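You operate a simulated robot arm through the tools that you are given. There is no shell and no other tool. Be economical: measure what you need, move in short steps, check, and stop when the job is done.

You run a simulated robot arm. Do the job below in one go: nothing can be reset, and whatever is moved stays where it is left.

## Task
Pile some things up. At the end: the blue picnic bottle from the small table is on the drainer of the steel sink; the yellow wax tin from the small table is on the drainer of the steel sink, with the orange yoghurt tub from there on top of it and the brown dessert pot on top of that; whatever was shut is shut again. Leave all else as you found it, and nothing knocked over.

It is judged by the outcome, as a careful person would: the job done as asked, and still so three seconds after it is handed in. It fails if anything else is knocked over, pushed out of place, dropped, spilled or broken.

## Robot
A 6-joint arm with a two-finger parallel gripper, fixed in place. Base frame: the origin is at the foot of the arm, x ahead of it, y to its left, z up; the work surface is at about z = 0.78. Lengths are in m, angles in degrees, forces in N, time in s.
With the tool pointing down near the work surface it reaches from about 0.26 to 0.68 m from the base axis. Its first joint turns from -66.0 to 66.0 degrees. Payload 2.9 kg.
Tool frame: the origin (TCP) lies between the finger pads and is the grasp point; the fingertips stand 0.03 m ahead of it; z points along the fingers, y is the line along which they close. Largest opening 0.11 m; finger width 0.02, thickness 0.01; the body of the gripper, 0.048 by 0.112 m, starts 0.055 m behind the TCP.
Orientation is told as [roll, pitch, yaw] about the base's x, y, z axes, in that order, counted from this pose: with the fingers straight down and closing along the base's y, the tool's x points along the base's -x, its y along +y and its z along -z.

## Interface
- The arm moves only by the tool jog_arm. Its argument "plan" is one flat list of numbers, 6 for each row, row after row: the shift along the base's x, y, z in m, then the turn, a rotation vector about the base's x, y, z in degrees. In form: [x, y, z, rx, ry, rz, x, y, z, rx, ry, rz, ...]. A call has 1 to 20 rows; each row shifts and turns the commanded pose from where the row before left it. "fingers" is the gripper command, from -1 (fully open) to 1 (shut), values between in proportion, set as the call begins (left out, the last holds). Rows are played at 5 a second. More than 0.05 m and 8.6 degrees between two rows, or a gripper value outside its range, and nothing of the call is played. A pose out of reach is approached as far as the arm can. The call stops where the force on the tool passes 40 N (or 10 N more than at its start, if that is more) or the arm is blocked; 0.2 s more then pass. Each finger travels about 0.108 m/s and halts on what it meets, pressing with about 34 N; the grip force reading is that of the motor and also rises with nothing between the fingers. The clock runs only during rows and for 0.2 s after the last one: add rows that do not move to give the fingers time. The reply holds the time, the measured pose of the TCP, the force on the tool along the base axes, the opening and the grip force, in the units named above and with some noise.
- Cameras (640 x 400 px; columns grow to the right, rows downward): "scene" is fixed at [0.0588, 0.4258, 1.3757]; the picture's right is [-0.87, -0.49, 0.00], its down [-0.32, 0.56, -0.76] and it looks along [0.38, -0.66, -0.65] (base axes); focal length 339 px, centre (320, 200). "wrist" rides on the gripper at [0.072, 0.017, -0.103] in the tool frame; the picture's right is [-0.23, 0.97, 0.00], its down [-0.76, -0.18, -0.62] and it looks along [-0.61, -0.14, 0.78] (tool axes); focal length 222 px, centre (320, 200). There is no depth. A picture from a camera that has moved, and an enlarged one, comes with that camera's place and axes in the base frame and with its lens.
- snapshot(camera): a new picture of that camera. No time passes.
- inspect(camera, box): a new picture of the part [left, top, right, bottom] of that camera's present view, enlarged. No time passes.
- sign_off(): hands the job in; it is judged then, once.

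Work in short steps. Places have to be worked out from the pictures, the camera data and where the tool is seen: move nearer, look again, correct. Check each grasp and each placing, and mend what went wrong. You have 120 turns and 68 pictures in all, those below and enlarged ones among them. Open the gripper and draw the arm clear of the work before you hand the job in, unless the task says otherwise; then end with one line.

The tools are called after "Emit:" as name(argument=value, ...) on one line, values as JSON. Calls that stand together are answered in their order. jog_arm: Moves the arm, as the interface text tells. Its arguments: {"type":"object","properties":{"plan":{"type":"array","items":{"type":"number"}},"fingers":{"type":"number"}},"required":["plan"]} The other tools are called the same way: snapshot (camera) takes a picture; inspect (camera, box) takes an enlarged picture of a part of a camera's view; sign_off () hands the job in.

At the start:

```text
t: 0.0
tcp_pos: [0.4793, 0.1345, 1.0961]
ee_rot: [0.0, 0.0, 0.0]
contact_force: [0.4, 0.4, 0.3]
finger_gap: 0.11
gripper_force: 0.1
```

scene: 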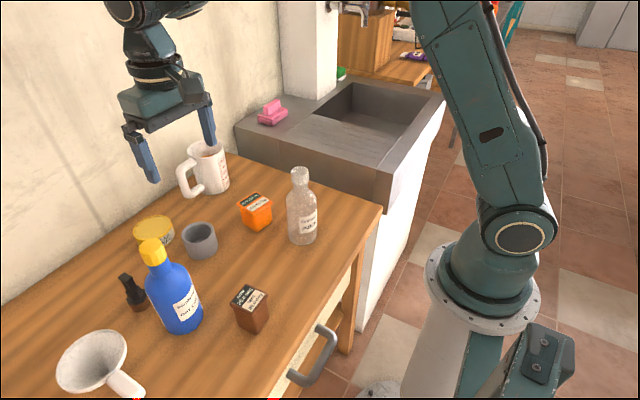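
wrist: 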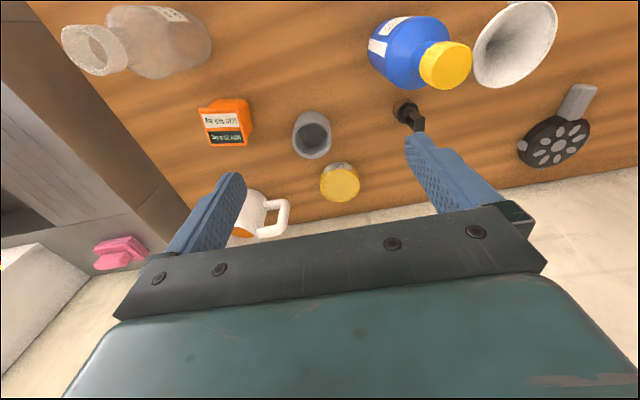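

I start with a closer look at the sink and the objects on the table.

Emit:
inspect(camera="scene", box=[220, 60, 460, 210])

Emit:
inspect(camera="scene", box=[50, 130, 370, 330])

```text
2.67 times, centred on (340, 135) of scene
camera zoom: at [0.0588, 0.4258, 1.3757], right [-0.87, -0.49, 0.0], down [-0.32, 0.56, -0.76], along [0.38, -0.66, -0.65], focal length 904 px, centre (267, 373)
```

zoom: 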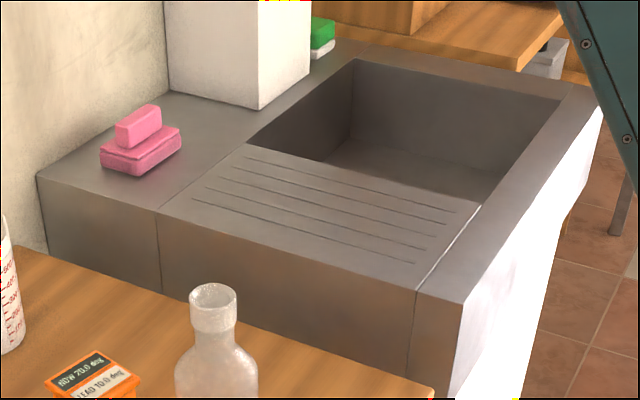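

```text
2.00 times, centred on (210, 230) of scene
camera zoom: at [0.0588, 0.4258, 1.3757], right [-0.87, -0.49, 0.0], down [-0.32, 0.56, -0.76], along [0.38, -0.66, -0.65], focal length 678 px, centre (540, 140)
```

zoom: 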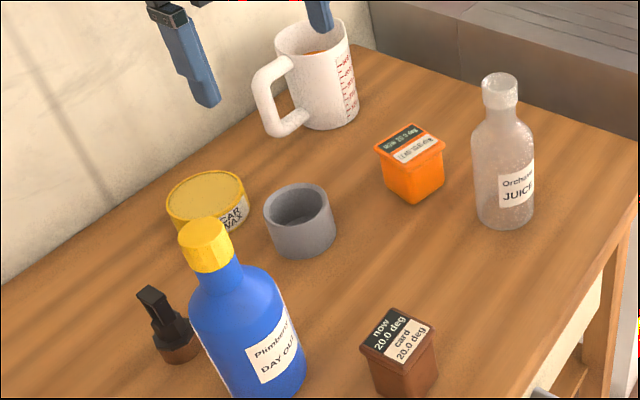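

Tin is at about (0.677, 0.132), top 0.81; the bottle cap at about (0.459, 0.248, 0.983). I move over toward the sink, turned outward, to measure the drainer with the wrist camera.

Emit:
jog_arm(plan=[-0.013, -0.043, 0.005, 0, 0, -4.5, -0.013, -0.043, 0.005, 0, 0, -4.5, -0.013, -0.043, 0.005, 0, 0, -4.5, -0.013, -0.043, 0.005, 0, 0, -4.5, -0.013, -0.043, 0.005, 0, 0, -4.5, -0.013, -0.043, 0.005, 0, 0, -4.5, -0.013, -0.043, 0.005, 0, 0, -4.5, -0.013, -0.043, 0.005, 0, 0, -4.5, -0.013, -0.043, 0.005, 0, 0, -4.5, -0.013, -0.043, 0.005, 0, 0, -4.5, 0, 0, 0, 0, 0, 0])

Emit:
snapshot(camera="wrist")

Emit:
snapshot(camera="scene")

```text
t: 2.4
tcp_pos: [0.3483, -0.2973, 1.1458]
ee_rot: [-0.1, 0.0, -44.9]
contact_force: [0.1, -1.2, 0.1]
finger_gap: 0.11
gripper_force: 0.0
```

```text
63 pictures are left
camera wrist: at [0.3102, -0.2342, 1.2504], right [0.85, 0.53, 0.0], down [0.41, -0.66, 0.62], along [0.33, -0.53, -0.78], focal length 222 px, centre (320, 200)
```

wrist: 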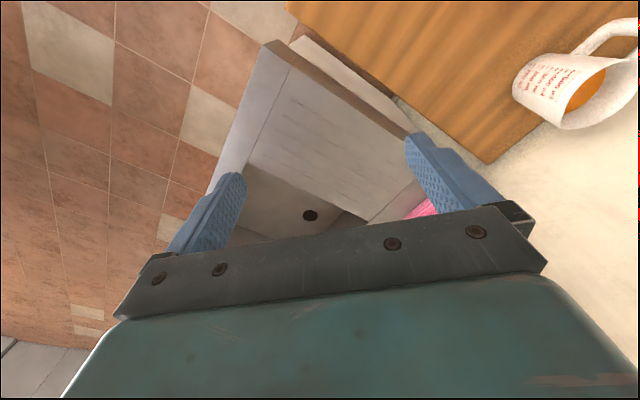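

```text
62 pictures are left
```

scene: 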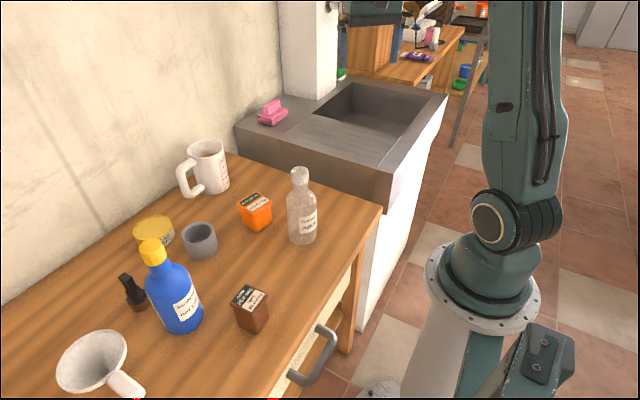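

I enlarge the wrist view of the drainer to match its corners.

Emit:
inspect(camera="wrist", box=[180, 20, 500, 220])

```text
2.00 times, centred on (340, 120) of wrist
camera zoom: at [0.3102, -0.2342, 1.2504], right [0.85, 0.53, 0.0], down [0.41, -0.66, 0.62], along [0.33, -0.53, -0.78], focal length 444 px, centre (280, 360)
```

zoom: 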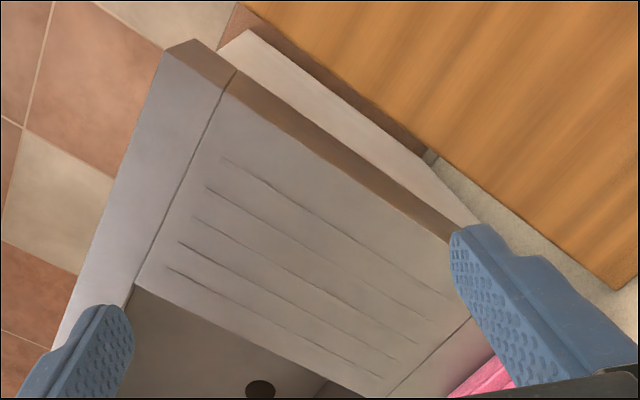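

The drainer spans about x 0.30–0.60, y −0.285 to −0.475, top near z 0.855. I'll put the stack at about (0.53, −0.385) and the bottle at about (0.38, −0.385). Now I go above the tin.

Emit:
jog_arm(plan=[0.0253, 0.0358, -0.01, 0, 0, 3.75, 0.0253, 0.0358, -0.01, 0, 0, 3.75, 0.0253, 0.0358, -0.01, 0, 0, 3.75, 0.0253, 0.0358, -0.01, 0, 0, 3.75, 0.0253, 0.0358, -0.01, 0, 0, 3.75, 0.0253, 0.0358, -0.01, 0, 0, 3.75, 0.0253, 0.0358, -0.01, 0, 0, 3.75, 0.0253, 0.0358, -0.01, 0, 0, 3.75, 0.0253, 0.0358, -0.01, 0, 0, 3.75, 0.0253, 0.0358, -0.01, 0, 0, 3.75, 0.0253, 0.0358, -0.01, 0, 0, 3.75, 0.0253, 0.0358, -0.01, 0, 0, 3.75, 0, 0, 0, 0, 0, 0])

Emit:
snapshot(camera="wrist")

Emit:
snapshot(camera="scene")

```text
t: 5.2
tcp_pos: [0.6474, 0.1358, 1.024]
ee_rot: [0.0, 0.2, 0.1]
contact_force: [0.6, -0.4, 0.2]
finger_gap: 0.1097
gripper_force: 0.0
out of reach, approached as far as the arm can: row 12
```

```text
60 pictures are left
camera wrist: at [0.5754, 0.1519, 1.1285], right [0.23, 0.97, 0.0], down [0.76, -0.18, 0.62], along [0.61, -0.14, -0.78], focal length 222 px, centre (320, 200)
```

wrist: 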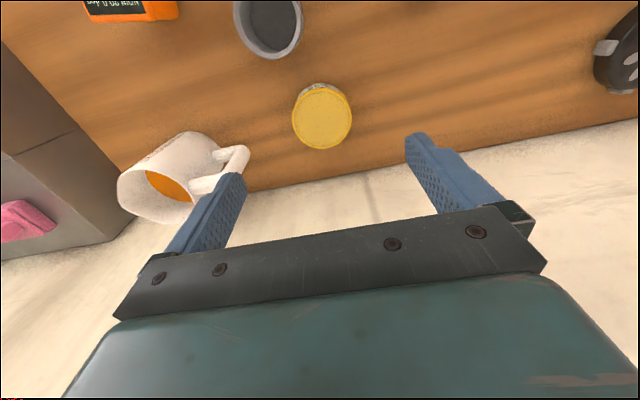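

```text
59 pictures are left
```

scene: 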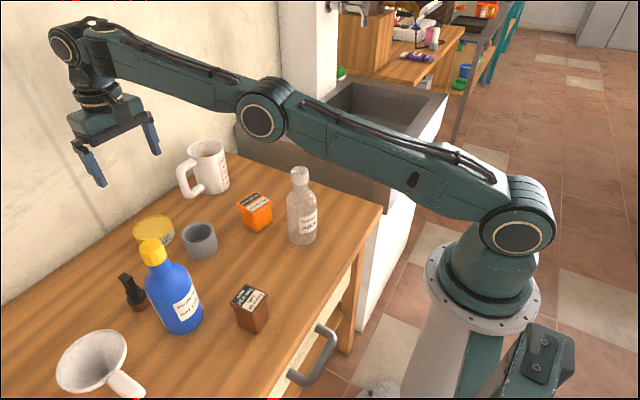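

The tin comes out at (0.677, 0.132) again, diameter about 0.084. Reach is limited up here, so I go lower first, then try outward.

Emit:
jog_arm(plan=[0, -0.001, -0.03, 0, 0, 0, 0, -0.001, -0.03, 0, 0, 0, 0, -0.001, -0.03, 0, 0, 0, 0, -0.001, -0.03, 0, 0, 0, 0.015, 0, 0, 0, 0, 0, 0.015, 0, 0, 0, 0, 0, 0, 0, 0, 0, 0, 0])

```text
t: 6.8
tcp_pos: [0.6693, 0.1314, 0.9045]
ee_rot: [0.1, -0.2, 0.0]
contact_force: [0.0, 0.4, 0.1]
finger_gap: 0.1102
gripper_force: 0.1
out of reach, approached as far as the arm can: row 6
```

Just short of the needed 0.677, so I tilt the tool about 8° outward to gain reach and then go forward and take a look.

Emit:
jog_arm(plan=[0, 0, 0, 0, -4, 0, 0, 0, 0, 0, -4, 0, 0, 0, -0.01, 0, 0, 0, 0, 0, -0.01, 0, 0, 0, 0, 0, 0, 0, 0, 0])

Emit:
snapshot(camera="wrist")

```text
t: 8.0
tcp_pos: [0.6919, 0.1368, 0.8918]
ee_rot: [-0.2, -7.8, 0.0]
contact_force: [-0.2, -0.8, -1.1]
finger_gap: 0.1099
gripper_force: 0.1
out of reach, approached as far as the arm can: row 1, 2, 3
```

```text
58 pictures are left
camera wrist: at [0.6054, 0.1543, 0.9853], right [0.23, 0.97, 0.03], down [0.67, -0.18, 0.72], along [0.71, -0.14, -0.69], focal length 222 px, centre (320, 200)
```

wrist: 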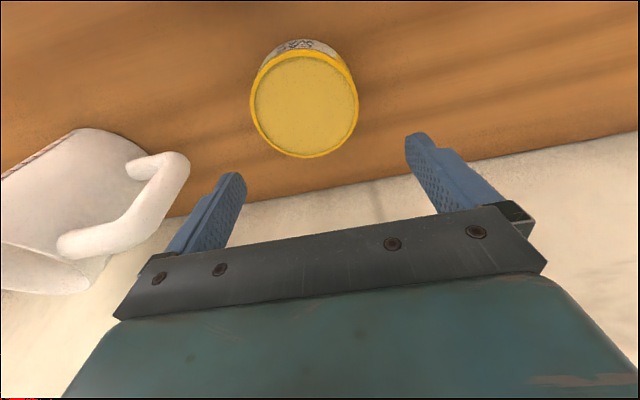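

Tin confirmed at about (0.675, 0.132). I pull back slightly and descend part way, then check the reading.

Emit:
jog_arm(plan=[-0.01, -0.002, -0.015, 0, 0, 0, -0.01, -0.002, -0.015, 0, 0, 0, 0, 0, 0, 0, 0, 0])

```text
t: 8.8
tcp_pos: [0.6933, 0.1379, 0.8643]
ee_rot: [-0.1, -7.8, 0.0]
contact_force: [-0.1, -0.3, 0.2]
finger_gap: 0.1101
gripper_force: 0.1
out of reach, approached as far as the arm can: row 1, 2
```

The commanded pose is still beyond reach; I pull back until the reading follows.

Emit:
jog_arm(plan=[-0.01, 0, 0, 0, 0, 0, -0.01, 0, 0, 0, 0, 0, 0, 0, 0, 0, 0, 0])

```text
t: 9.6
tcp_pos: [0.6933, 0.1437, 0.8645]
ee_rot: [0.0, -7.9, 0.0]
contact_force: [0.7, 0.9, 0.4]
finger_gap: 0.1101
gripper_force: 0.1
out of reach, approached as far as the arm can: row 1, 2
```

The readings don't follow the command, so I look at the arm's posture.

Emit:
snapshot(camera="scene")

```text
57 pictures are left
```

scene: 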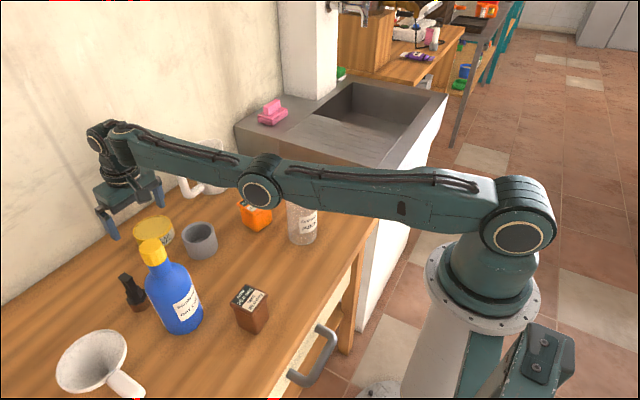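

The arm is straight at the elbow, so I back off by a larger step inward and up to leave the singular posture.

Emit:
jog_arm(plan=[-0.02, 0, 0.015, 0, 0, 0, -0.02, 0, 0.01, 0, 0, 0, -0.02, 0, 0.01, 0, 0, 0, 0, 0, 0, 0, 0, 0, 0, 0, 0, 0, 0, 0])

```text
t: 10.8
tcp_pos: [0.6769, 0.1549, 0.915]
ee_rot: [-0.6, -7.6, 0.1]
contact_force: [-0.6, -0.2, 0.1]
finger_gap: 0.1099
gripper_force: 0.0
out of reach, approached as far as the arm can: row 1, 2, 3
```

Still stuck; I undo the tilt and see whether tracking recovers.

Emit:
jog_arm(plan=[0, 0, 0.01, 0, 4, 0, 0, 0, 0.01, 0, 4, 0, 0, 0, 0, 0, 0, 0, 0, 0, 0, 0, 0, 0])

```text
t: 11.8
tcp_pos: [0.667, 0.1552, 0.9282]
ee_rot: [0.2, -1.7, 0.0]
contact_force: [-0.2, -0.9, -0.1]
finger_gap: 0.1099
gripper_force: 0.0
out of reach, approached as far as the arm can: row 1, 2
```

I command a larger retreat inward and upward to force the elbow to bend.

Emit:
jog_arm(plan=[-0.03, 0, 0.03, 0, 0, 0, -0.03, 0, 0.03, 0, 0, 0, -0.03, 0, 0.03, 0, 0, 0, -0.03, 0, 0.03, 0, 0, 0, 0, 0, 0, 0, 0, 0, 0, 0, 0, 0, 0, 0])

```text
t: 13.2
tcp_pos: [0.5651, 0.1611, 1.0553]
ee_rot: [0.0, 0.1, 0.0]
contact_force: [0.2, 0.4, 0.6]
finger_gap: 0.1101
gripper_force: 0.1
out of reach, approached as far as the arm can: row 3, 4
```

Emit:
jog_arm(plan=[-0.02, -0.01, 0, 0, 0, 0, -0.02, -0.01, 0, 0, 0, 0, 0, 0, 0, 0, 0, 0])

Emit:
snapshot(camera="scene")

```text
t: 14.0
tcp_pos: [0.5582, 0.1494, 1.0741]
ee_rot: [-0.2, 0.3, 0.0]
contact_force: [0.4, 0.0, 0.3]
finger_gap: 0.11
gripper_force: 0.1
out of reach, approached as far as the arm can: row 1, 2
```

```text
56 pictures are left
```

scene: 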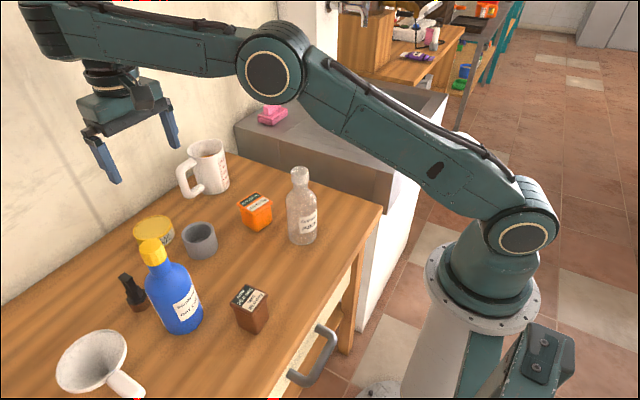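

Elbow bends again. I bring the tool further in to recover clean tracking before trying again.

Emit:
jog_arm(plan=[-0.03, -0.005, 0.01, 0, 0, 0, -0.03, -0.005, 0.01, 0, 0, 0, -0.03, -0.005, 0, 0, 0, 0, 0, 0, 0, 0, 0, 0, 0, 0, 0, 0, 0, 0])

Emit:
snapshot(camera="scene")

```text
t: 15.2
tcp_pos: [0.5143, 0.1472, 1.1351]
ee_rot: [-0.1, 0.1, 0.0]
contact_force: [0.5, -0.3, 0.2]
finger_gap: 0.1102
gripper_force: 0.0
out of reach, approached as far as the arm can: row 1, 2, 3
```

```text
55 pictures are left
```

scene: 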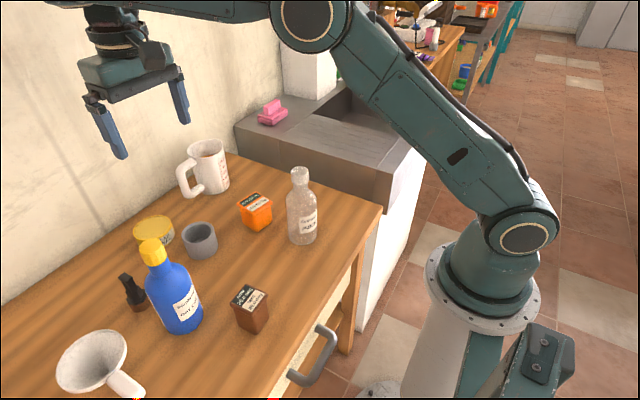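

I check whether the commanded pose is resynced: I play only still rows.

Emit:
jog_arm(plan=[0, 0, 0, 0, 0, 0, 0, 0, 0, 0, 0, 0, 0, 0, 0, 0, 0, 0, 0, 0, 0, 0, 0, 0])

```text
t: 16.2
tcp_pos: [0.5148, 0.1467, 1.1336]
ee_rot: [-0.1, 0.0, 0.0]
contact_force: [-0.7, -0.2, 0.2]
finger_gap: 0.1101
gripper_force: 0.1
```

Emit:
jog_arm(plan=[-0.01, 0, 0, 0, 0, 0, -0.01, 0, 0, 0, 0, 0, -0.01, 0, 0, 0, 0, 0, 0, 0, 0, 0, 0, 0])

```text
t: 17.2
tcp_pos: [0.4996, 0.1518, 1.1496]
ee_rot: [-0.1, 0.2, 0.0]
contact_force: [-0.6, -0.3, 0.0]
finger_gap: 0.1099
gripper_force: 0.1
out of reach, approached as far as the arm can: row 1, 2, 3
```

Something limits the arm besides reach. I look closer at the wrist in the scene view.

Emit:
jog_arm(plan=[0, 0, -0.02, 0, 0, 0, 0, 0, -0.02, 0, 0, 0, 0, 0, -0.02, 0, 0, 0, 0, 0, 0, 0, 0, 0])

Emit:
inspect(camera="scene", box=[0, 0, 360, 225])

```text
t: 18.2
tcp_pos: [0.5282, 0.1593, 1.1136]
ee_rot: [-0.1, 0.0, 0.0]
contact_force: [0.1, 0.4, -0.1]
finger_gap: 0.1097
gripper_force: 0.1
out of reach, approached as far as the arm can: row 1, 2, 3
```

```text
1.78 times, centred on (180, 112) of scene
camera zoom: at [0.0588, 0.4258, 1.3757], right [-0.87, -0.49, 0.0], down [-0.32, 0.56, -0.76], along [0.38, -0.66, -0.65], focal length 603 px, centre (569, 356)
```

zoom: 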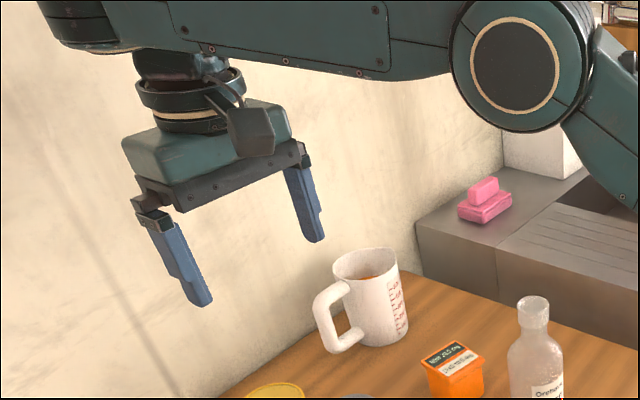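

The forearm appears stuck horizontal, as if a wrist joint is at its limit. I test tilting the tool inward, which should free it.

Emit:
jog_arm(plan=[-0.01, 0, 0, 0, 6, 0, -0.01, 0, 0, 0, 6, 0, 0, 0, 0, 0, 0, 0, 0, 0, 0, 0, 0, 0])

Emit:
snapshot(camera="scene")

```text
t: 19.2
tcp_pos: [0.5076, 0.1597, 1.1142]
ee_rot: [0.0, 12.0, 0.0]
contact_force: [-0.4, -0.8, 0.3]
finger_gap: 0.1101
gripper_force: 0.1
```

```text
53 pictures are left
```

scene: 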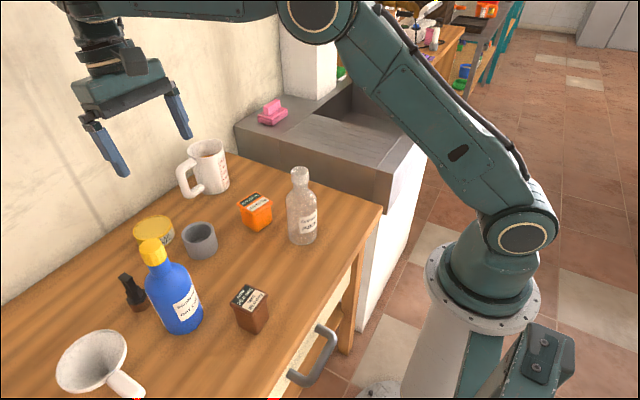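

It tracks now. I move back to the known good starting pose with the tilt, then untilt.

Emit:
jog_arm(plan=[-0.02, -0.015, -0.01, 0, 0, 0, -0.02, -0.01, -0.01, 0, 0, 0, -0.02, 0, 0, 0, 0, 0, -0.02, 0, 0, 0, 0, 0, 0, 0, 0, 0, -4, 0, 0, 0, 0, 0, -4, 0, 0, 0, 0, 0, -4, 0, 0, 0, 0, 0, 0, 0])

Emit:
snapshot(camera="scene")

```text
t: 21.0
tcp_pos: [0.4869, 0.1507, 1.1597]
ee_rot: [-0.1, 0.2, 0.0]
contact_force: [0.1, 0.1, 0.1]
finger_gap: 0.1099
gripper_force: 0.1
out of reach, approached as far as the arm can: row 2, 3, 4, 5, 6, 7
```

```text
52 pictures are left
```

scene: 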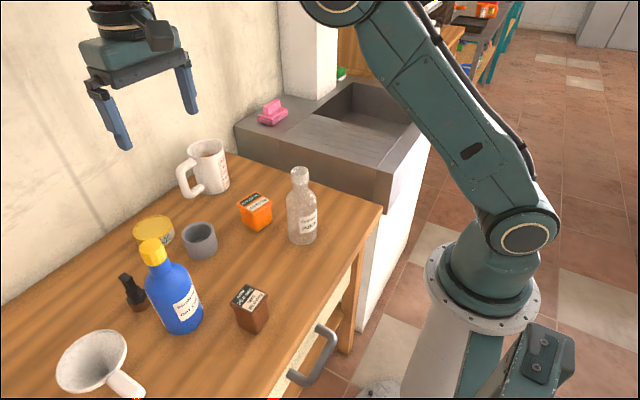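

The tool still won't go in or down while upright. I test sideways motion to learn which direction is constrained.

Emit:
jog_arm(plan=[0, -0.02, 0, 0, 0, 0, 0, -0.02, 0, 0, 0, 0, 0, -0.02, 0, 0, 0, 0, 0, -0.02, 0, 0, 0, 0, 0, -0.02, 0, 0, 0, 0, 0, 0, 0, 0, 0, 0])

Emit:
inspect(camera="scene", box=[0, 0, 640, 400])

```text
t: 22.4
tcp_pos: [0.4949, 0.0504, 1.1687]
ee_rot: [-0.1, 0.3, 0.0]
contact_force: [0.1, 0.2, 0.3]
finger_gap: 0.1099
gripper_force: 0.0
out of reach, approached as far as the arm can: row 1, 2, 4
```

```text
1.00 times, centred on (320, 200) of scene
camera zoom: at [0.0589, 0.4258, 1.3757], right [-0.87, -0.49, 0.0], down [-0.32, 0.56, -0.76], along [0.38, -0.66, -0.65], focal length 339 px, centre (320, 200)
```

zoom: 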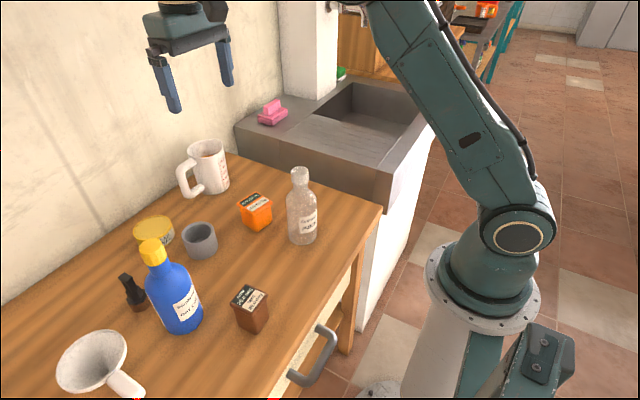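

The readings fit a constant shoulder–wrist distance of about 0.75: the elbow has likely passed through straight and sits at its opposite limit. I push outward to straighten it again, then pull in to see which way it bends.

Emit:
jog_arm(plan=[0.01, 0, 0.01, 0, 0, 0, 0.01, 0, 0.01, 0, 0, 0, 0.01, 0, 0.01, 0, 0, 0, 0.01, 0, 0.01, 0, 0, 0, 0, 0, 0, 0, 0, 0])

Emit:
jog_arm(plan=[-0.02, 0, -0.02, 0, 0, 0, -0.02, 0, -0.02, 0, 0, 0, -0.02, 0, -0.02, 0, 0, 0, -0.02, 0, -0.02, 0, 0, 0, 0, 0, 0, 0, 0, 0])

```text
t: 23.6
tcp_pos: [0.5337, 0.0514, 1.2075]
ee_rot: [0.0, 0.0, -0.1]
contact_force: [0.2, -0.4, 0.3]
finger_gap: 0.1098
gripper_force: 0.0
```

```text
t: 24.8
tcp_pos: [0.4543, 0.0514, 1.1282]
ee_rot: [0.0, 0.0, 0.0]
contact_force: [-0.2, -0.2, 0.0]
finger_gap: 0.1099
gripper_force: 0.0
```

Tracking is back to normal. I now tilt 10° outward while still well inside reach, then move out toward a point above the tin, never past the reach.

Emit:
jog_arm(plan=[0, 0, 0, 0, -5, 0, 0, 0, 0, 0, -5, 0, 0.0243, 0.0134, -0.03, 0, 0, 0, 0.0243, 0.0134, -0.03, 0, 0, 0, 0.0243, 0.0134, -0.03, 0, 0, 0, 0.0243, 0.0134, -0.03, 0, 0, 0, 0.0243, 0.0134, -0.03, 0, 0, 0, 0.0243, 0.0134, -0.03, 0, 0, 0, 0, 0, 0, 0, 0, 0])

```text
t: 26.8
tcp_pos: [0.6008, 0.1316, 0.9484]
ee_rot: [0.0, -10.0, -0.1]
contact_force: [-0.1, -0.1, -0.2]
finger_gap: 0.1099
gripper_force: 0.0
```

Tracking is exact. I continue to (0.672, 0.132, 0.865), staying above the tin.

Emit:
jog_arm(plan=[0.014, 0, -0.02, 0, 0, 0, 0.014, 0, -0.02, 0, 0, 0, 0.014, 0, -0.015, 0, 0, 0, 0.014, 0, -0.015, 0, 0, 0, 0.014, 0, -0.014, 0, 0, 0, 0, 0, 0, 0, 0, 0])

Emit:
snapshot(camera="wrist")

```text
t: 28.2
tcp_pos: [0.67, 0.1326, 0.8659]
ee_rot: [0.0, -10.0, 0.0]
contact_force: [-0.6, 0.0, -0.1]
finger_gap: 0.1102
gripper_force: 0.0
```

```text
50 pictures are left
camera wrist: at [0.5812, 0.149, 0.9545], right [0.22, 0.97, 0.04], down [0.64, -0.18, 0.75], along [0.73, -0.14, -0.66], focal length 222 px, centre (320, 200)
```

wrist: 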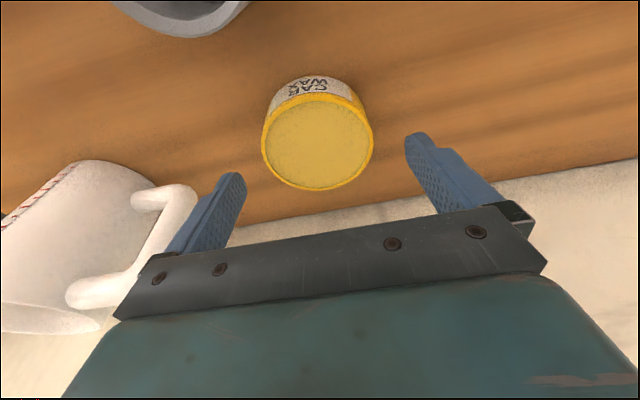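

The tin is centred under the fingers, the mug handle is 4 cm clear. I lower to z 0.816 in small steps.

Emit:
jog_arm(plan=[0.001, 0, -0.0125, 0, 0, 0, 0.001, 0, -0.0125, 0, 0, 0, 0.001, 0, -0.0125, 0, 0, 0, 0.001, 0, -0.0125, 0, 0, 0, 0, 0, 0, 0, 0, 0])

Emit:
snapshot(camera="wrist")

Emit:
inspect(camera="scene", box=[50, 130, 290, 280])

```text
t: 29.4
tcp_pos: [0.6734, 0.1313, 0.8146]
ee_rot: [0.0, -9.9, 0.0]
contact_force: [0.4, 0.2, 0.2]
finger_gap: 0.1101
gripper_force: 0.1
```

```text
49 pictures are left
camera wrist: at [0.5849, 0.1484, 0.9046], right [0.22, 0.97, 0.04], down [0.64, -0.18, 0.75], along [0.73, -0.14, -0.66], focal length 222 px, centre (320, 200)
```

wrist: 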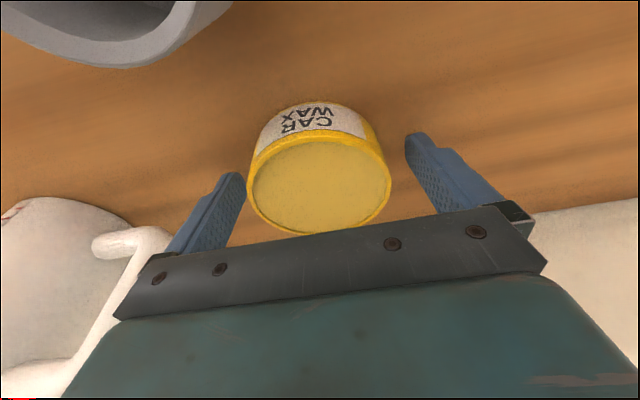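

```text
2.67 times, centred on (170, 205) of scene
camera zoom: at [0.0588, 0.4258, 1.3757], right [-0.87, -0.49, 0.0], down [-0.32, 0.56, -0.76], along [0.38, -0.66, -0.65], focal length 904 px, centre (720, 187)
```

zoom: 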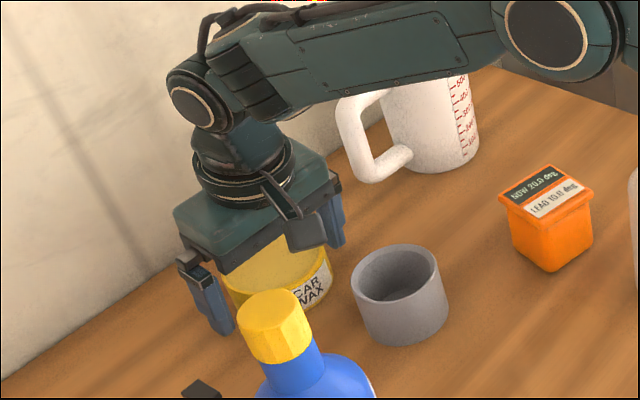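

Fingers straddle the tin. I close.

Emit:
jog_arm(fingers=1, plan=[0, 0, 0, 0, 0, 0, 0, 0, 0, 0, 0, 0, 0, 0, 0, 0, 0, 0])

Emit:
jog_arm(plan=[0, 0, 0.01, 0, 0, 0, 0, 0, 0.01, 0, 0, 0, 0, 0, 0.01, 0, 0, 0, 0, 0, 0, 0, 0, 0])

Emit:
snapshot(camera="wrist")

```text
t: 30.2
tcp_pos: [0.6736, 0.1306, 0.8149]
ee_rot: [0.0, -10.0, 0.0]
contact_force: [0.2, -1.9, 0.6]
finger_gap: 0.083
gripper_force: 34.0
```

```text
t: 31.2
tcp_pos: [0.6757, 0.1312, 0.8452]
ee_rot: [0.0, -10.1, 0.0]
contact_force: [0.0, -1.3, 5.4]
finger_gap: 0.0001
gripper_force: 34.0
```

```text
47 pictures are left
camera wrist: at [0.5858, 0.1483, 0.9356], right [0.22, 0.97, 0.04], down [0.64, -0.18, 0.75], along [0.73, -0.14, -0.66], focal length 222 px, centre (320, 200)
```

wrist: 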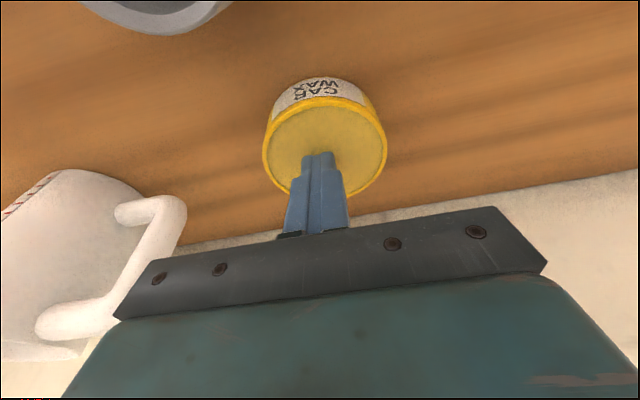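

The tin slipped out while lifting; it still stands in place. I raise a little and see the force change to learn the top's height.

Emit:
jog_arm(plan=[0, 0, 0.01, 0, 0, 0, 0, 0, 0.01, 0, 0, 0, 0, 0, 0, 0, 0, 0])

Emit:
inspect(camera="scene", box=[50, 130, 290, 280])

Emit:
inspect(camera="wrist", box=[220, 40, 460, 190])

```text
t: 32.0
tcp_pos: [0.6735, 0.1309, 0.8638]
ee_rot: [0.0, -10.0, 0.1]
contact_force: [0.4, 0.9, 0.8]
finger_gap: 0.0
gripper_force: 33.9
```

```text
2.67 times, centred on (170, 205) of scene
camera zoom: at [0.0588, 0.4258, 1.3757], right [-0.87, -0.49, 0.0], down [-0.32, 0.56, -0.76], along [0.38, -0.66, -0.65], focal length 904 px, centre (720, 187)
```

zoom: 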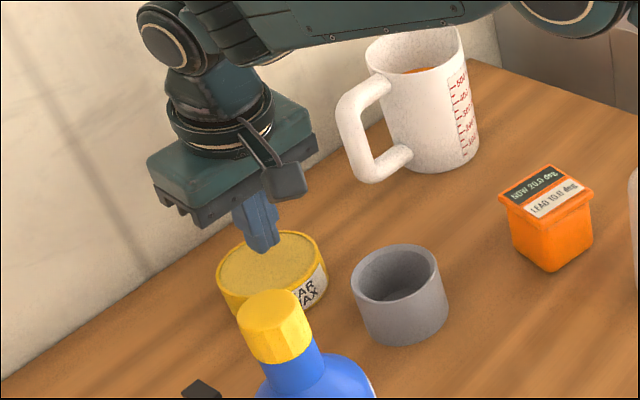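

```text
2.67 times, centred on (340, 115) of wrist
camera zoom: at [0.5848, 0.1485, 0.9538], right [0.22, 0.97, 0.04], down [0.64, -0.18, 0.75], along [0.73, -0.14, -0.67], focal length 592 px, centre (267, 427)
```

zoom: 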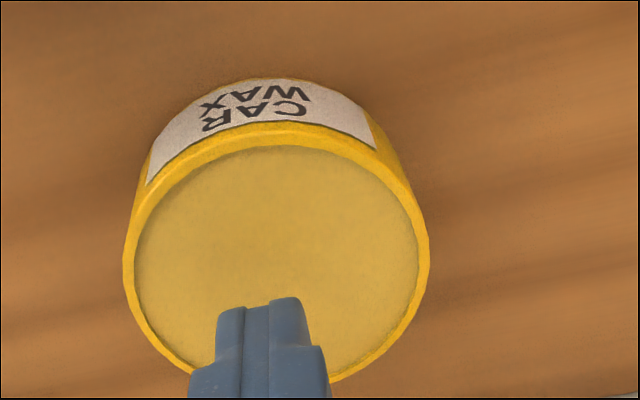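

The tin is upright at about (0.673, 0.137). I open, go down slightly deeper than before, grip and lift very slowly to see the force.

Emit:
jog_arm(fingers=-1, plan=[0, 0, 0.005, 0, 0, 0, 0, 0.002, 0, 0, 0, 0, 0, 0.002, 0, 0, 0, 0, 0, 0, -0.012, 0, 0, 0, 0, 0.001, -0.012, 0, 0, 0, 0, 0, -0.012, 0, 0, 0, 0, 0, -0.012, 0, 0, 0, 0, 0, -0.008, 0, 0, 0, 0, 0, 0, 0, 0, 0])

Emit:
jog_arm(fingers=1, plan=[0, 0, 0, 0, 0, 0, 0, 0, 0, 0, 0, 0, 0, 0, 0, 0, 0, 0, 0, 0, 0, 0, 0, 0])

Emit:
jog_arm(plan=[0, 0, 0.002, 0, 0, 0, 0, 0, 0.002, 0, 0, 0, 0, 0, 0.002, 0, 0, 0])

Emit:
snapshot(camera="wrist")

```text
t: 34.0
tcp_pos: [0.6743, 0.137, 0.8144]
ee_rot: [0.0, -10.0, 0.1]
contact_force: [-0.1, -0.2, 0.4]
finger_gap: 0.1098
gripper_force: 0.0
```

```text
t: 35.0
tcp_pos: [0.6733, 0.1369, 0.8136]
ee_rot: [0.0, -10.0, 0.0]
contact_force: [0.6, -0.8, 0.6]
finger_gap: 0.0828
gripper_force: 33.3
```

```text
t: 35.8
tcp_pos: [0.6736, 0.1361, 0.8193]
ee_rot: [0.1, -10.0, 0.0]
contact_force: [-0.6, -0.2, -4.1]
finger_gap: 0.0834
gripper_force: 34.0
```

```text
44 pictures are left
camera wrist: at [0.5849, 0.154, 0.9094], right [0.22, 0.97, 0.04], down [0.64, -0.18, 0.75], along [0.73, -0.14, -0.67], focal length 222 px, centre (320, 200)
```

wrist: 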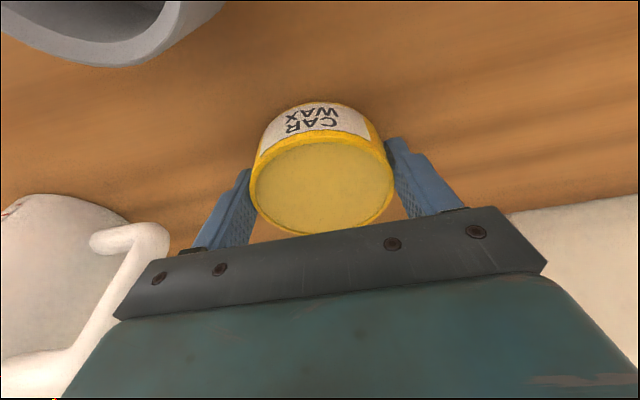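

It is carrying about 4 N. I hold still to see if it creeps, then continue slowly.

Emit:
jog_arm(plan=[0, 0, 0, 0, 0, 0, 0, 0, 0, 0, 0, 0, 0, 0, 0.003, 0, 0, 0, 0, 0, 0.003, 0, 0, 0, 0, 0, 0.003, 0, 0, 0, 0, 0, 0.003, 0, 0, 0])

Emit:
snapshot(camera="wrist")

```text
t: 37.2
tcp_pos: [0.6745, 0.138, 0.8315]
ee_rot: [0.1, -10.0, 0.0]
contact_force: [1.0, 0.7, -2.3]
finger_gap: 0.0829
gripper_force: 34.0
```

```text
43 pictures are left
camera wrist: at [0.5851, 0.1539, 0.9215], right [0.22, 0.97, 0.04], down [0.64, -0.18, 0.75], along [0.73, -0.14, -0.67], focal length 222 px, centre (320, 200)
```

wrist: 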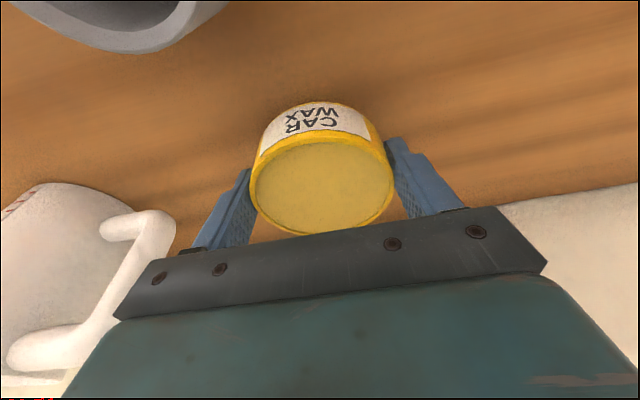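

The tin now rides with the gripper. I keep lifting gently, drawing it inward a bit too.

Emit:
jog_arm(plan=[0, 0, 0.004, 0, 0, 0, 0, 0, 0.005, 0, 0, 0, -0.001, 0, 0.006, 0, 0, 0, -0.003, 0, 0.007, 0, 0, 0, -0.004, 0, 0.007, 0, 0, 0, -0.005, 0, 0.008, 0, 0, 0, -0.006, 0, 0.008, 0, 0, 0, -0.007, 0, 0.008, 0, 0, 0, -0.007, 0, 0.008, 0, 0, 0, -0.007, 0, 0.008, 0, 0, 0, -0.007, 0, 0.008, 0, 0, 0, -0.007, 0, 0.008, 0, 0, 0, -0.007, 0, 0.008, 0, 0, 0, -0.006, 0, 0.007, 0, 0, 0, -0.005, 0, 0.006, 0, 0, 0, -0.003, 0, 0.004, 0, 0, 0, -0.001, 0, 0.002, 0, 0, 0])

Emit:
snapshot(camera="wrist")

```text
t: 40.8
tcp_pos: [0.5976, 0.137, 0.9433]
ee_rot: [0.0, -10.1, -0.1]
contact_force: [0.2, 0.2, -2.8]
finger_gap: 0.083
gripper_force: 34.3
```

```text
42 pictures are left
camera wrist: at [0.5085, 0.154, 1.0334], right [0.22, 0.97, 0.04], down [0.64, -0.18, 0.75], along [0.73, -0.14, -0.66], focal length 222 px, centre (320, 200)
```

wrist: 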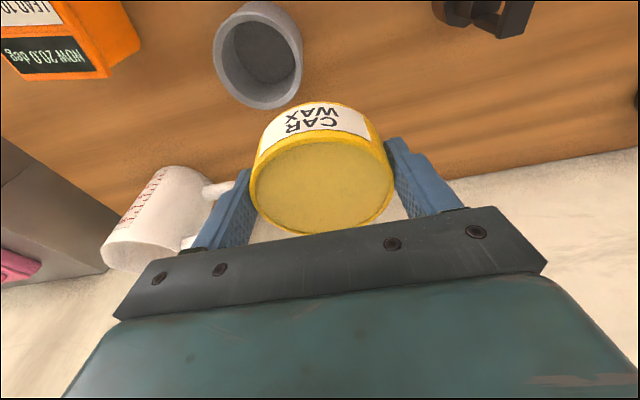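

Held steadily at about 2.8 N. I swing over to the drainer at a gentle pace with the yaw following the azimuth.

Emit:
jog_arm(plan=[-0.001, -0.008, 0.004, 0, 0, 0, -0.002, -0.016, 0.006, 0, 0, -1, -0.003, -0.024, 0.006, 0, 0, -2, -0.004, -0.03, 0.006, 0, 0, -2, -0.004, -0.03, 0.006, 0, 0, -2, -0.004, -0.03, 0.002, 0, 0, -2, -0.004, -0.03, 0, 0, 0, -2, -0.004, -0.03, 0, 0, 0, -2, -0.004, -0.03, 0, 0, 0, -2, -0.004, -0.03, 0, 0, 0, -2, -0.004, -0.03, 0, 0, 0, -2, -0.004, -0.03, 0, 0, 0, -2, -0.004, -0.03, 0, 0, 0, -2, -0.004, -0.03, 0, 0, 0, -2, -0.004, -0.03, 0, 0, 0, -2, -0.004, -0.03, 0, 0, 0, -2, -0.004, -0.03, 0, 0, 0, -2, -0.004, -0.03, 0, 0, 0, -2, -0.002, -0.02, 0, 0, 0, -2, -0.001, -0.01, 0, 0, 0, -1])

Emit:
jog_arm(plan=[0, 0, 0, 0, 0, 0])

Emit:
snapshot(camera="wrist")

Emit:
snapshot(camera="scene")

```text
t: 45.0
tcp_pos: [0.5292, -0.3906, 0.9734]
ee_rot: [0.0, -10.2, -36.0]
contact_force: [0.0, 0.7, -2.8]
finger_gap: 0.0831
gripper_force: 34.5
```

```text
t: 45.4
tcp_pos: [0.5279, -0.391, 0.9734]
ee_rot: [0.0, -10.0, -36.0]
contact_force: [-0.1, -0.3, -3.3]
finger_gap: 0.0829
gripper_force: 34.1
```

```text
41 pictures are left
camera wrist: at [0.4673, -0.3256, 1.0631], right [0.75, 0.66, 0.04], down [0.41, -0.52, 0.75], along [0.51, -0.55, -0.67], focal length 222 px, centre (320, 200)
```

wrist: 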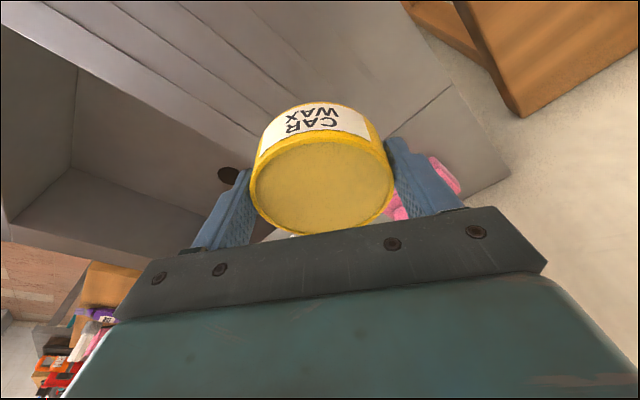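

```text
40 pictures are left
```

scene: 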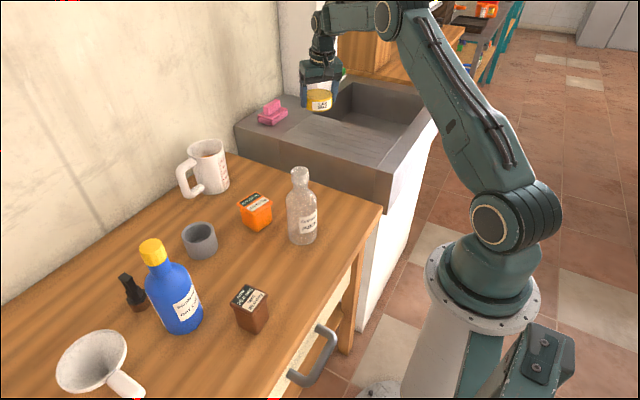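

Position over the drainer is good (basin edge at y≈−0.48, far seam x≈0.61). I lower to just above the surface.

Emit:
jog_arm(plan=[0, 0.003, -0.006, 0, 0, 0, 0, 0.003, -0.01, 0, 0, 0, 0, 0.003, -0.012, 0, 0, 0, 0, 0.002, -0.012, 0, 0, 0, 0, 0, -0.012, 0, 0, 0, 0, 0, -0.008, 0, 0, 0, 0, 0, -0.004, 0, 0, 0, 0, 0, 0, 0, 0, 0])

Emit:
inspect(camera="scene", box=[220, 60, 460, 210])

```text
t: 47.2
tcp_pos: [0.5288, -0.38, 0.9095]
ee_rot: [0.0, -10.0, -36.0]
contact_force: [0.2, 0.3, -1.6]
finger_gap: 0.0832
gripper_force: 34.0
```

```text
2.67 times, centred on (340, 135) of scene
camera zoom: at [0.0589, 0.4258, 1.3757], right [-0.87, -0.49, 0.0], down [-0.32, 0.56, -0.76], along [0.38, -0.66, -0.65], focal length 904 px, centre (267, 373)
```

zoom: 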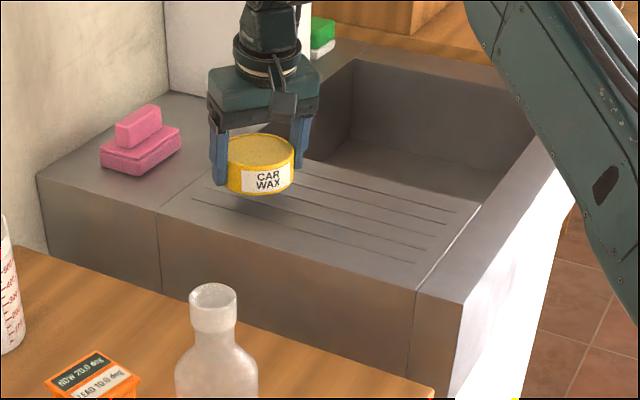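

Emit:
jog_arm(plan=[0, 0, -0.004, 0, 0, 0, 0, 0, -0.004, 0, 0, 0, 0, 0, -0.003, 0, 0, 0, 0, 0, 0, 0, 0, 0])

Emit:
jog_arm(plan=[0, 0, -0.003, 0, 0, 0, 0, 0, 0, 0, 0, 0])

```text
t: 48.2
tcp_pos: [0.5283, -0.3798, 0.8987]
ee_rot: [0.0, -10.0, -36.1]
contact_force: [-0.7, -0.2, -3.1]
finger_gap: 0.0831
gripper_force: 34.2
```

```text
t: 48.8
tcp_pos: [0.5277, -0.3796, 0.8951]
ee_rot: [0.0, -10.0, -36.1]
contact_force: [-1.0, -1.0, -3.0]
finger_gap: 0.0828
gripper_force: 33.8
```

Emit:
jog_arm(plan=[0, 0, -0.003, 0, 0, 0, 0, 0, 0, 0, 0, 0])

Emit:
jog_arm(plan=[0, 0, -0.002, 0, 0, 0, 0, 0, 0, 0, 0, 0])

Emit:
inspect(camera="scene", box=[280, 80, 400, 155])

```text
t: 49.4
tcp_pos: [0.5283, -0.3797, 0.8923]
ee_rot: [0.1, -9.9, -36.0]
contact_force: [-0.2, -0.9, -3.9]
finger_gap: 0.0831
gripper_force: 33.8
```

```text
t: 50.0
tcp_pos: [0.5285, -0.38, 0.8912]
ee_rot: [0.0, -10.0, -36.0]
contact_force: [0.5, -0.4, -3.5]
finger_gap: 0.0829
gripper_force: 33.7
```

```text
5.33 times, centred on (340, 118) of scene
camera zoom: at [0.0589, 0.4258, 1.3757], right [-0.87, -0.49, 0.0], down [-0.32, 0.56, -0.76], along [0.38, -0.66, -0.65], focal length 1808 px, centre (213, 640)
```

zoom: 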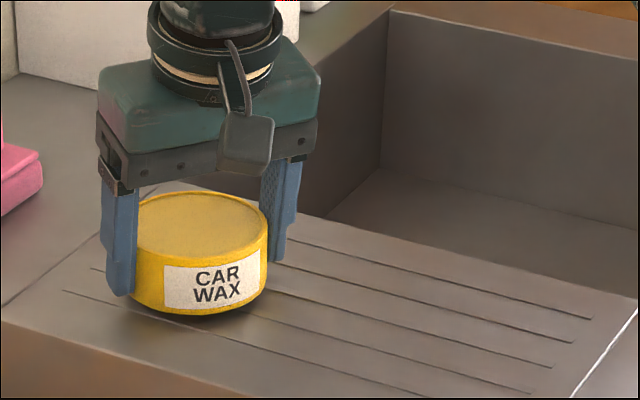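

Still a small gap beneath; I go on in 3 mm steps.

Emit:
jog_arm(plan=[0, 0, -0.003, 0, 0, 0, 0, 0, 0, 0, 0, 0])

Emit:
jog_arm(plan=[0, 0, -0.003, 0, 0, 0, 0, 0, 0, 0, 0, 0])

Emit:
jog_arm(plan=[0, 0, -0.003, 0, 0, 0, 0, 0, 0, 0, 0, 0])

```text
t: 50.6
tcp_pos: [0.5278, -0.3802, 0.8875]
ee_rot: [-0.1, -10.0, -36.0]
contact_force: [0.1, 0.5, -2.7]
finger_gap: 0.083
gripper_force: 33.5
```

```text
t: 51.2
tcp_pos: [0.5296, -0.3796, 0.8846]
ee_rot: [0.0, -10.1, -36.0]
contact_force: [0.6, -0.6, -1.7]
finger_gap: 0.0828
gripper_force: 34.0
```

```text
t: 51.8
tcp_pos: [0.5294, -0.3818, 0.8832]
ee_rot: [0.0, -10.3, -36.0]
contact_force: [-5.6, 3.7, 18.2]
finger_gap: 0.083
gripper_force: 34.3
```

Contact at z 0.884 (drainer top ≈ 0.85). I relax a millimetre, open, and lift away along the tool.

Emit:
jog_arm(plan=[0, 0, 0.001, 0, 0, 0, 0, 0, 0, 0, 0, 0])

Emit:
jog_arm(fingers=-1, plan=[0, 0, 0, 0, 0, 0, 0, 0, 0, 0, 0, 0, 0, 0, 0.02, 0, 0, 0, 0, 0, 0.03, 0, 0, 0, 0, 0, 0.04, 0, 0, 0, 0, 0, 0.04, 0, 0, 0])

Emit:
snapshot(camera="wrist")

Emit:
inspect(camera="scene", box=[280, 80, 400, 155])

```text
t: 52.4
tcp_pos: [0.5292, -0.3803, 0.8829]
ee_rot: [0.0, -10.2, -36.0]
contact_force: [2.9, -1.7, 13.6]
finger_gap: 0.0829
gripper_force: 33.8
```

```text
t: 53.8
tcp_pos: [0.528, -0.379, 1.013]
ee_rot: [0.0, -9.9, -36.0]
contact_force: [-0.7, -0.5, -1.1]
finger_gap: 0.1102
gripper_force: 0.2
```

```text
37 pictures are left
camera wrist: at [0.4663, -0.3135, 1.1029], right [0.75, 0.66, 0.04], down [0.42, -0.52, 0.75], along [0.51, -0.55, -0.67], focal length 222 px, centre (320, 200)
```

wrist: 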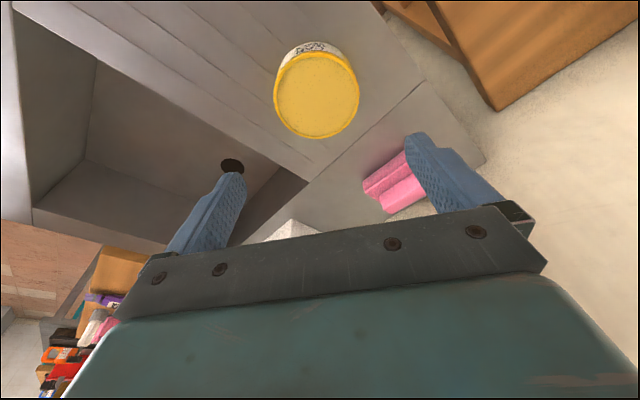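

```text
5.33 times, centred on (340, 118) of scene
camera zoom: at [0.0588, 0.4258, 1.3757], right [-0.87, -0.49, 0.0], down [-0.32, 0.56, -0.76], along [0.38, -0.66, -0.65], focal length 1808 px, centre (213, 640)
```

zoom: 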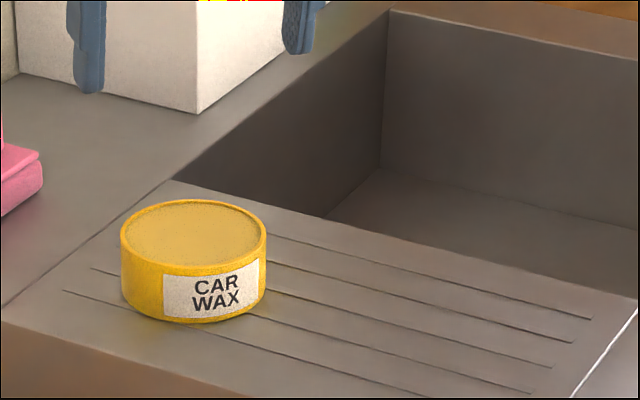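

Tin stands well at (0.53, −0.38). The tub's lid is near (0.499, −0.028, 0.838), sides turned about −16°. I untilt the tool and go above the tub.

Emit:
jog_arm(plan=[0, 0, 0, 2.94, 4.05, 0, 0, 0, 0, 2.94, 4.05, 0, -0.004, 0.035, 0, 0, 0, 2, -0.004, 0.035, 0, 0, 0, 2, -0.004, 0.035, 0, 0, 0, 2, -0.004, 0.035, 0, 0, 0, 2, -0.004, 0.035, 0, 0, 0, 2, -0.004, 0.035, 0, 0, 0, 2, -0.004, 0.035, -0.01, 0, 0, 2, -0.004, 0.035, -0.01, 0, 0, 2, -0.004, 0.035, -0.01, 0, 0, 2, -0.004, 0.034, -0.01, 0, 0, 2, 0, 0, 0, 0, 0, 0])

Emit:
snapshot(camera="wrist")

```text
t: 56.6
tcp_pos: [0.4895, -0.0322, 0.9723]
ee_rot: [0.0, 0.0, -16.0]
contact_force: [0.5, 0.2, 0.1]
finger_gap: 0.1099
gripper_force: 0.0
```

```text
35 pictures are left
camera wrist: at [0.4241, 0.005, 1.076], right [0.49, 0.87, 0.0], down [0.68, -0.38, 0.62], along [0.54, -0.3, -0.78], focal length 222 px, centre (320, 200)
```

wrist: 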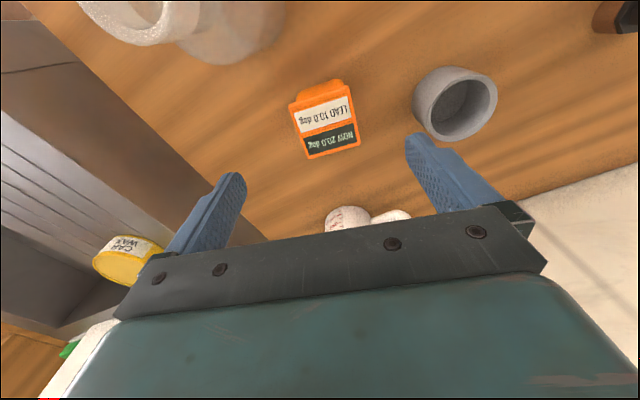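

The tub lid is at (0.503, −0.031), aligned with the −16° yaw. I descend to grip it below the lid.

Emit:
jog_arm(plan=[0.0045, 0, -0.025, 0, 0, 0, 0.0045, 0.001, -0.025, 0, 0, 0, 0.0045, 0, -0.025, 0, 0, 0, 0, 0, -0.025, 0, 0, 0, 0, 0, 0, 0, 0, 0])

Emit:
snapshot(camera="wrist")

```text
t: 57.8
tcp_pos: [0.5028, -0.0312, 0.8725]
ee_rot: [0.1, 0.0, -16.1]
contact_force: [-0.1, 0.3, 0.0]
finger_gap: 0.1101
gripper_force: 0.1
```

```text
34 pictures are left
camera wrist: at [0.4375, 0.0058, 0.9764], right [0.49, 0.87, 0.0], down [0.68, -0.38, 0.62], along [0.54, -0.3, -0.78], focal length 222 px, centre (320, 200)
```

wrist: 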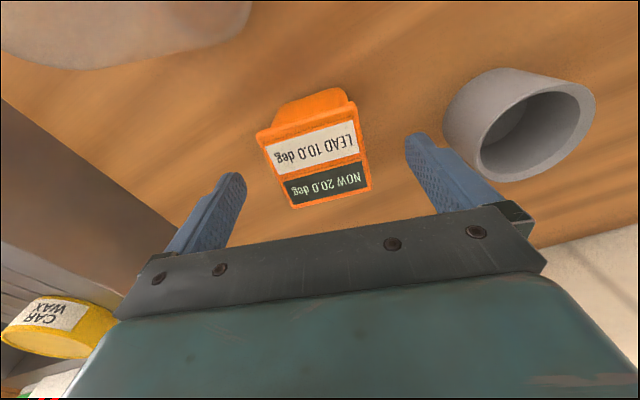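

Emit:
jog_arm(plan=[0.002, -0.002, -0.018, 0, 0, 0, 0, 0, -0.018, 0, 0, 0, 0, 0, -0.014, 0, 0, 0, 0, 0, 0, 0, 0, 0])

Emit:
jog_arm(fingers=1, plan=[0, 0, 0, 0, 0, 0, 0, 0, 0, 0, 0, 0, 0, 0, 0, 0, 0, 0, 0, 0, 0, 0, 0, 0])

Emit:
snapshot(camera="wrist")

```text
t: 58.8
tcp_pos: [0.5053, -0.0323, 0.8226]
ee_rot: [0.0, 0.0, -15.9]
contact_force: [-0.9, 1.1, 0.2]
finger_gap: 0.1102
gripper_force: 0.0
```

```text
t: 59.8
tcp_pos: [0.5049, -0.0331, 0.8228]
ee_rot: [0.1, -0.1, -16.0]
contact_force: [-0.2, 1.4, 0.1]
finger_gap: 0.0606
gripper_force: 34.0
```

```text
33 pictures are left
camera wrist: at [0.44, 0.0044, 0.927], right [0.49, 0.87, 0.0], down [0.68, -0.38, 0.62], along [0.54, -0.3, -0.78], focal length 222 px, centre (320, 200)
```

wrist: 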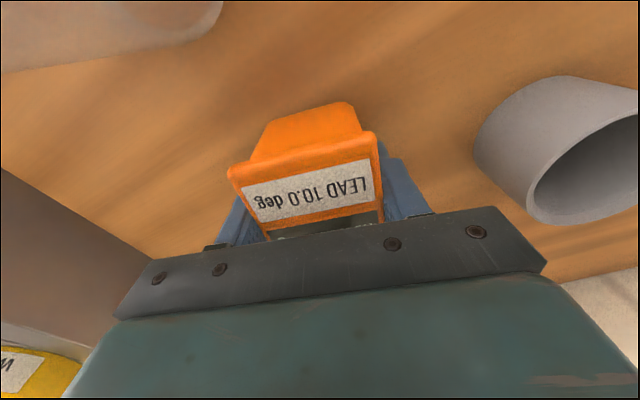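

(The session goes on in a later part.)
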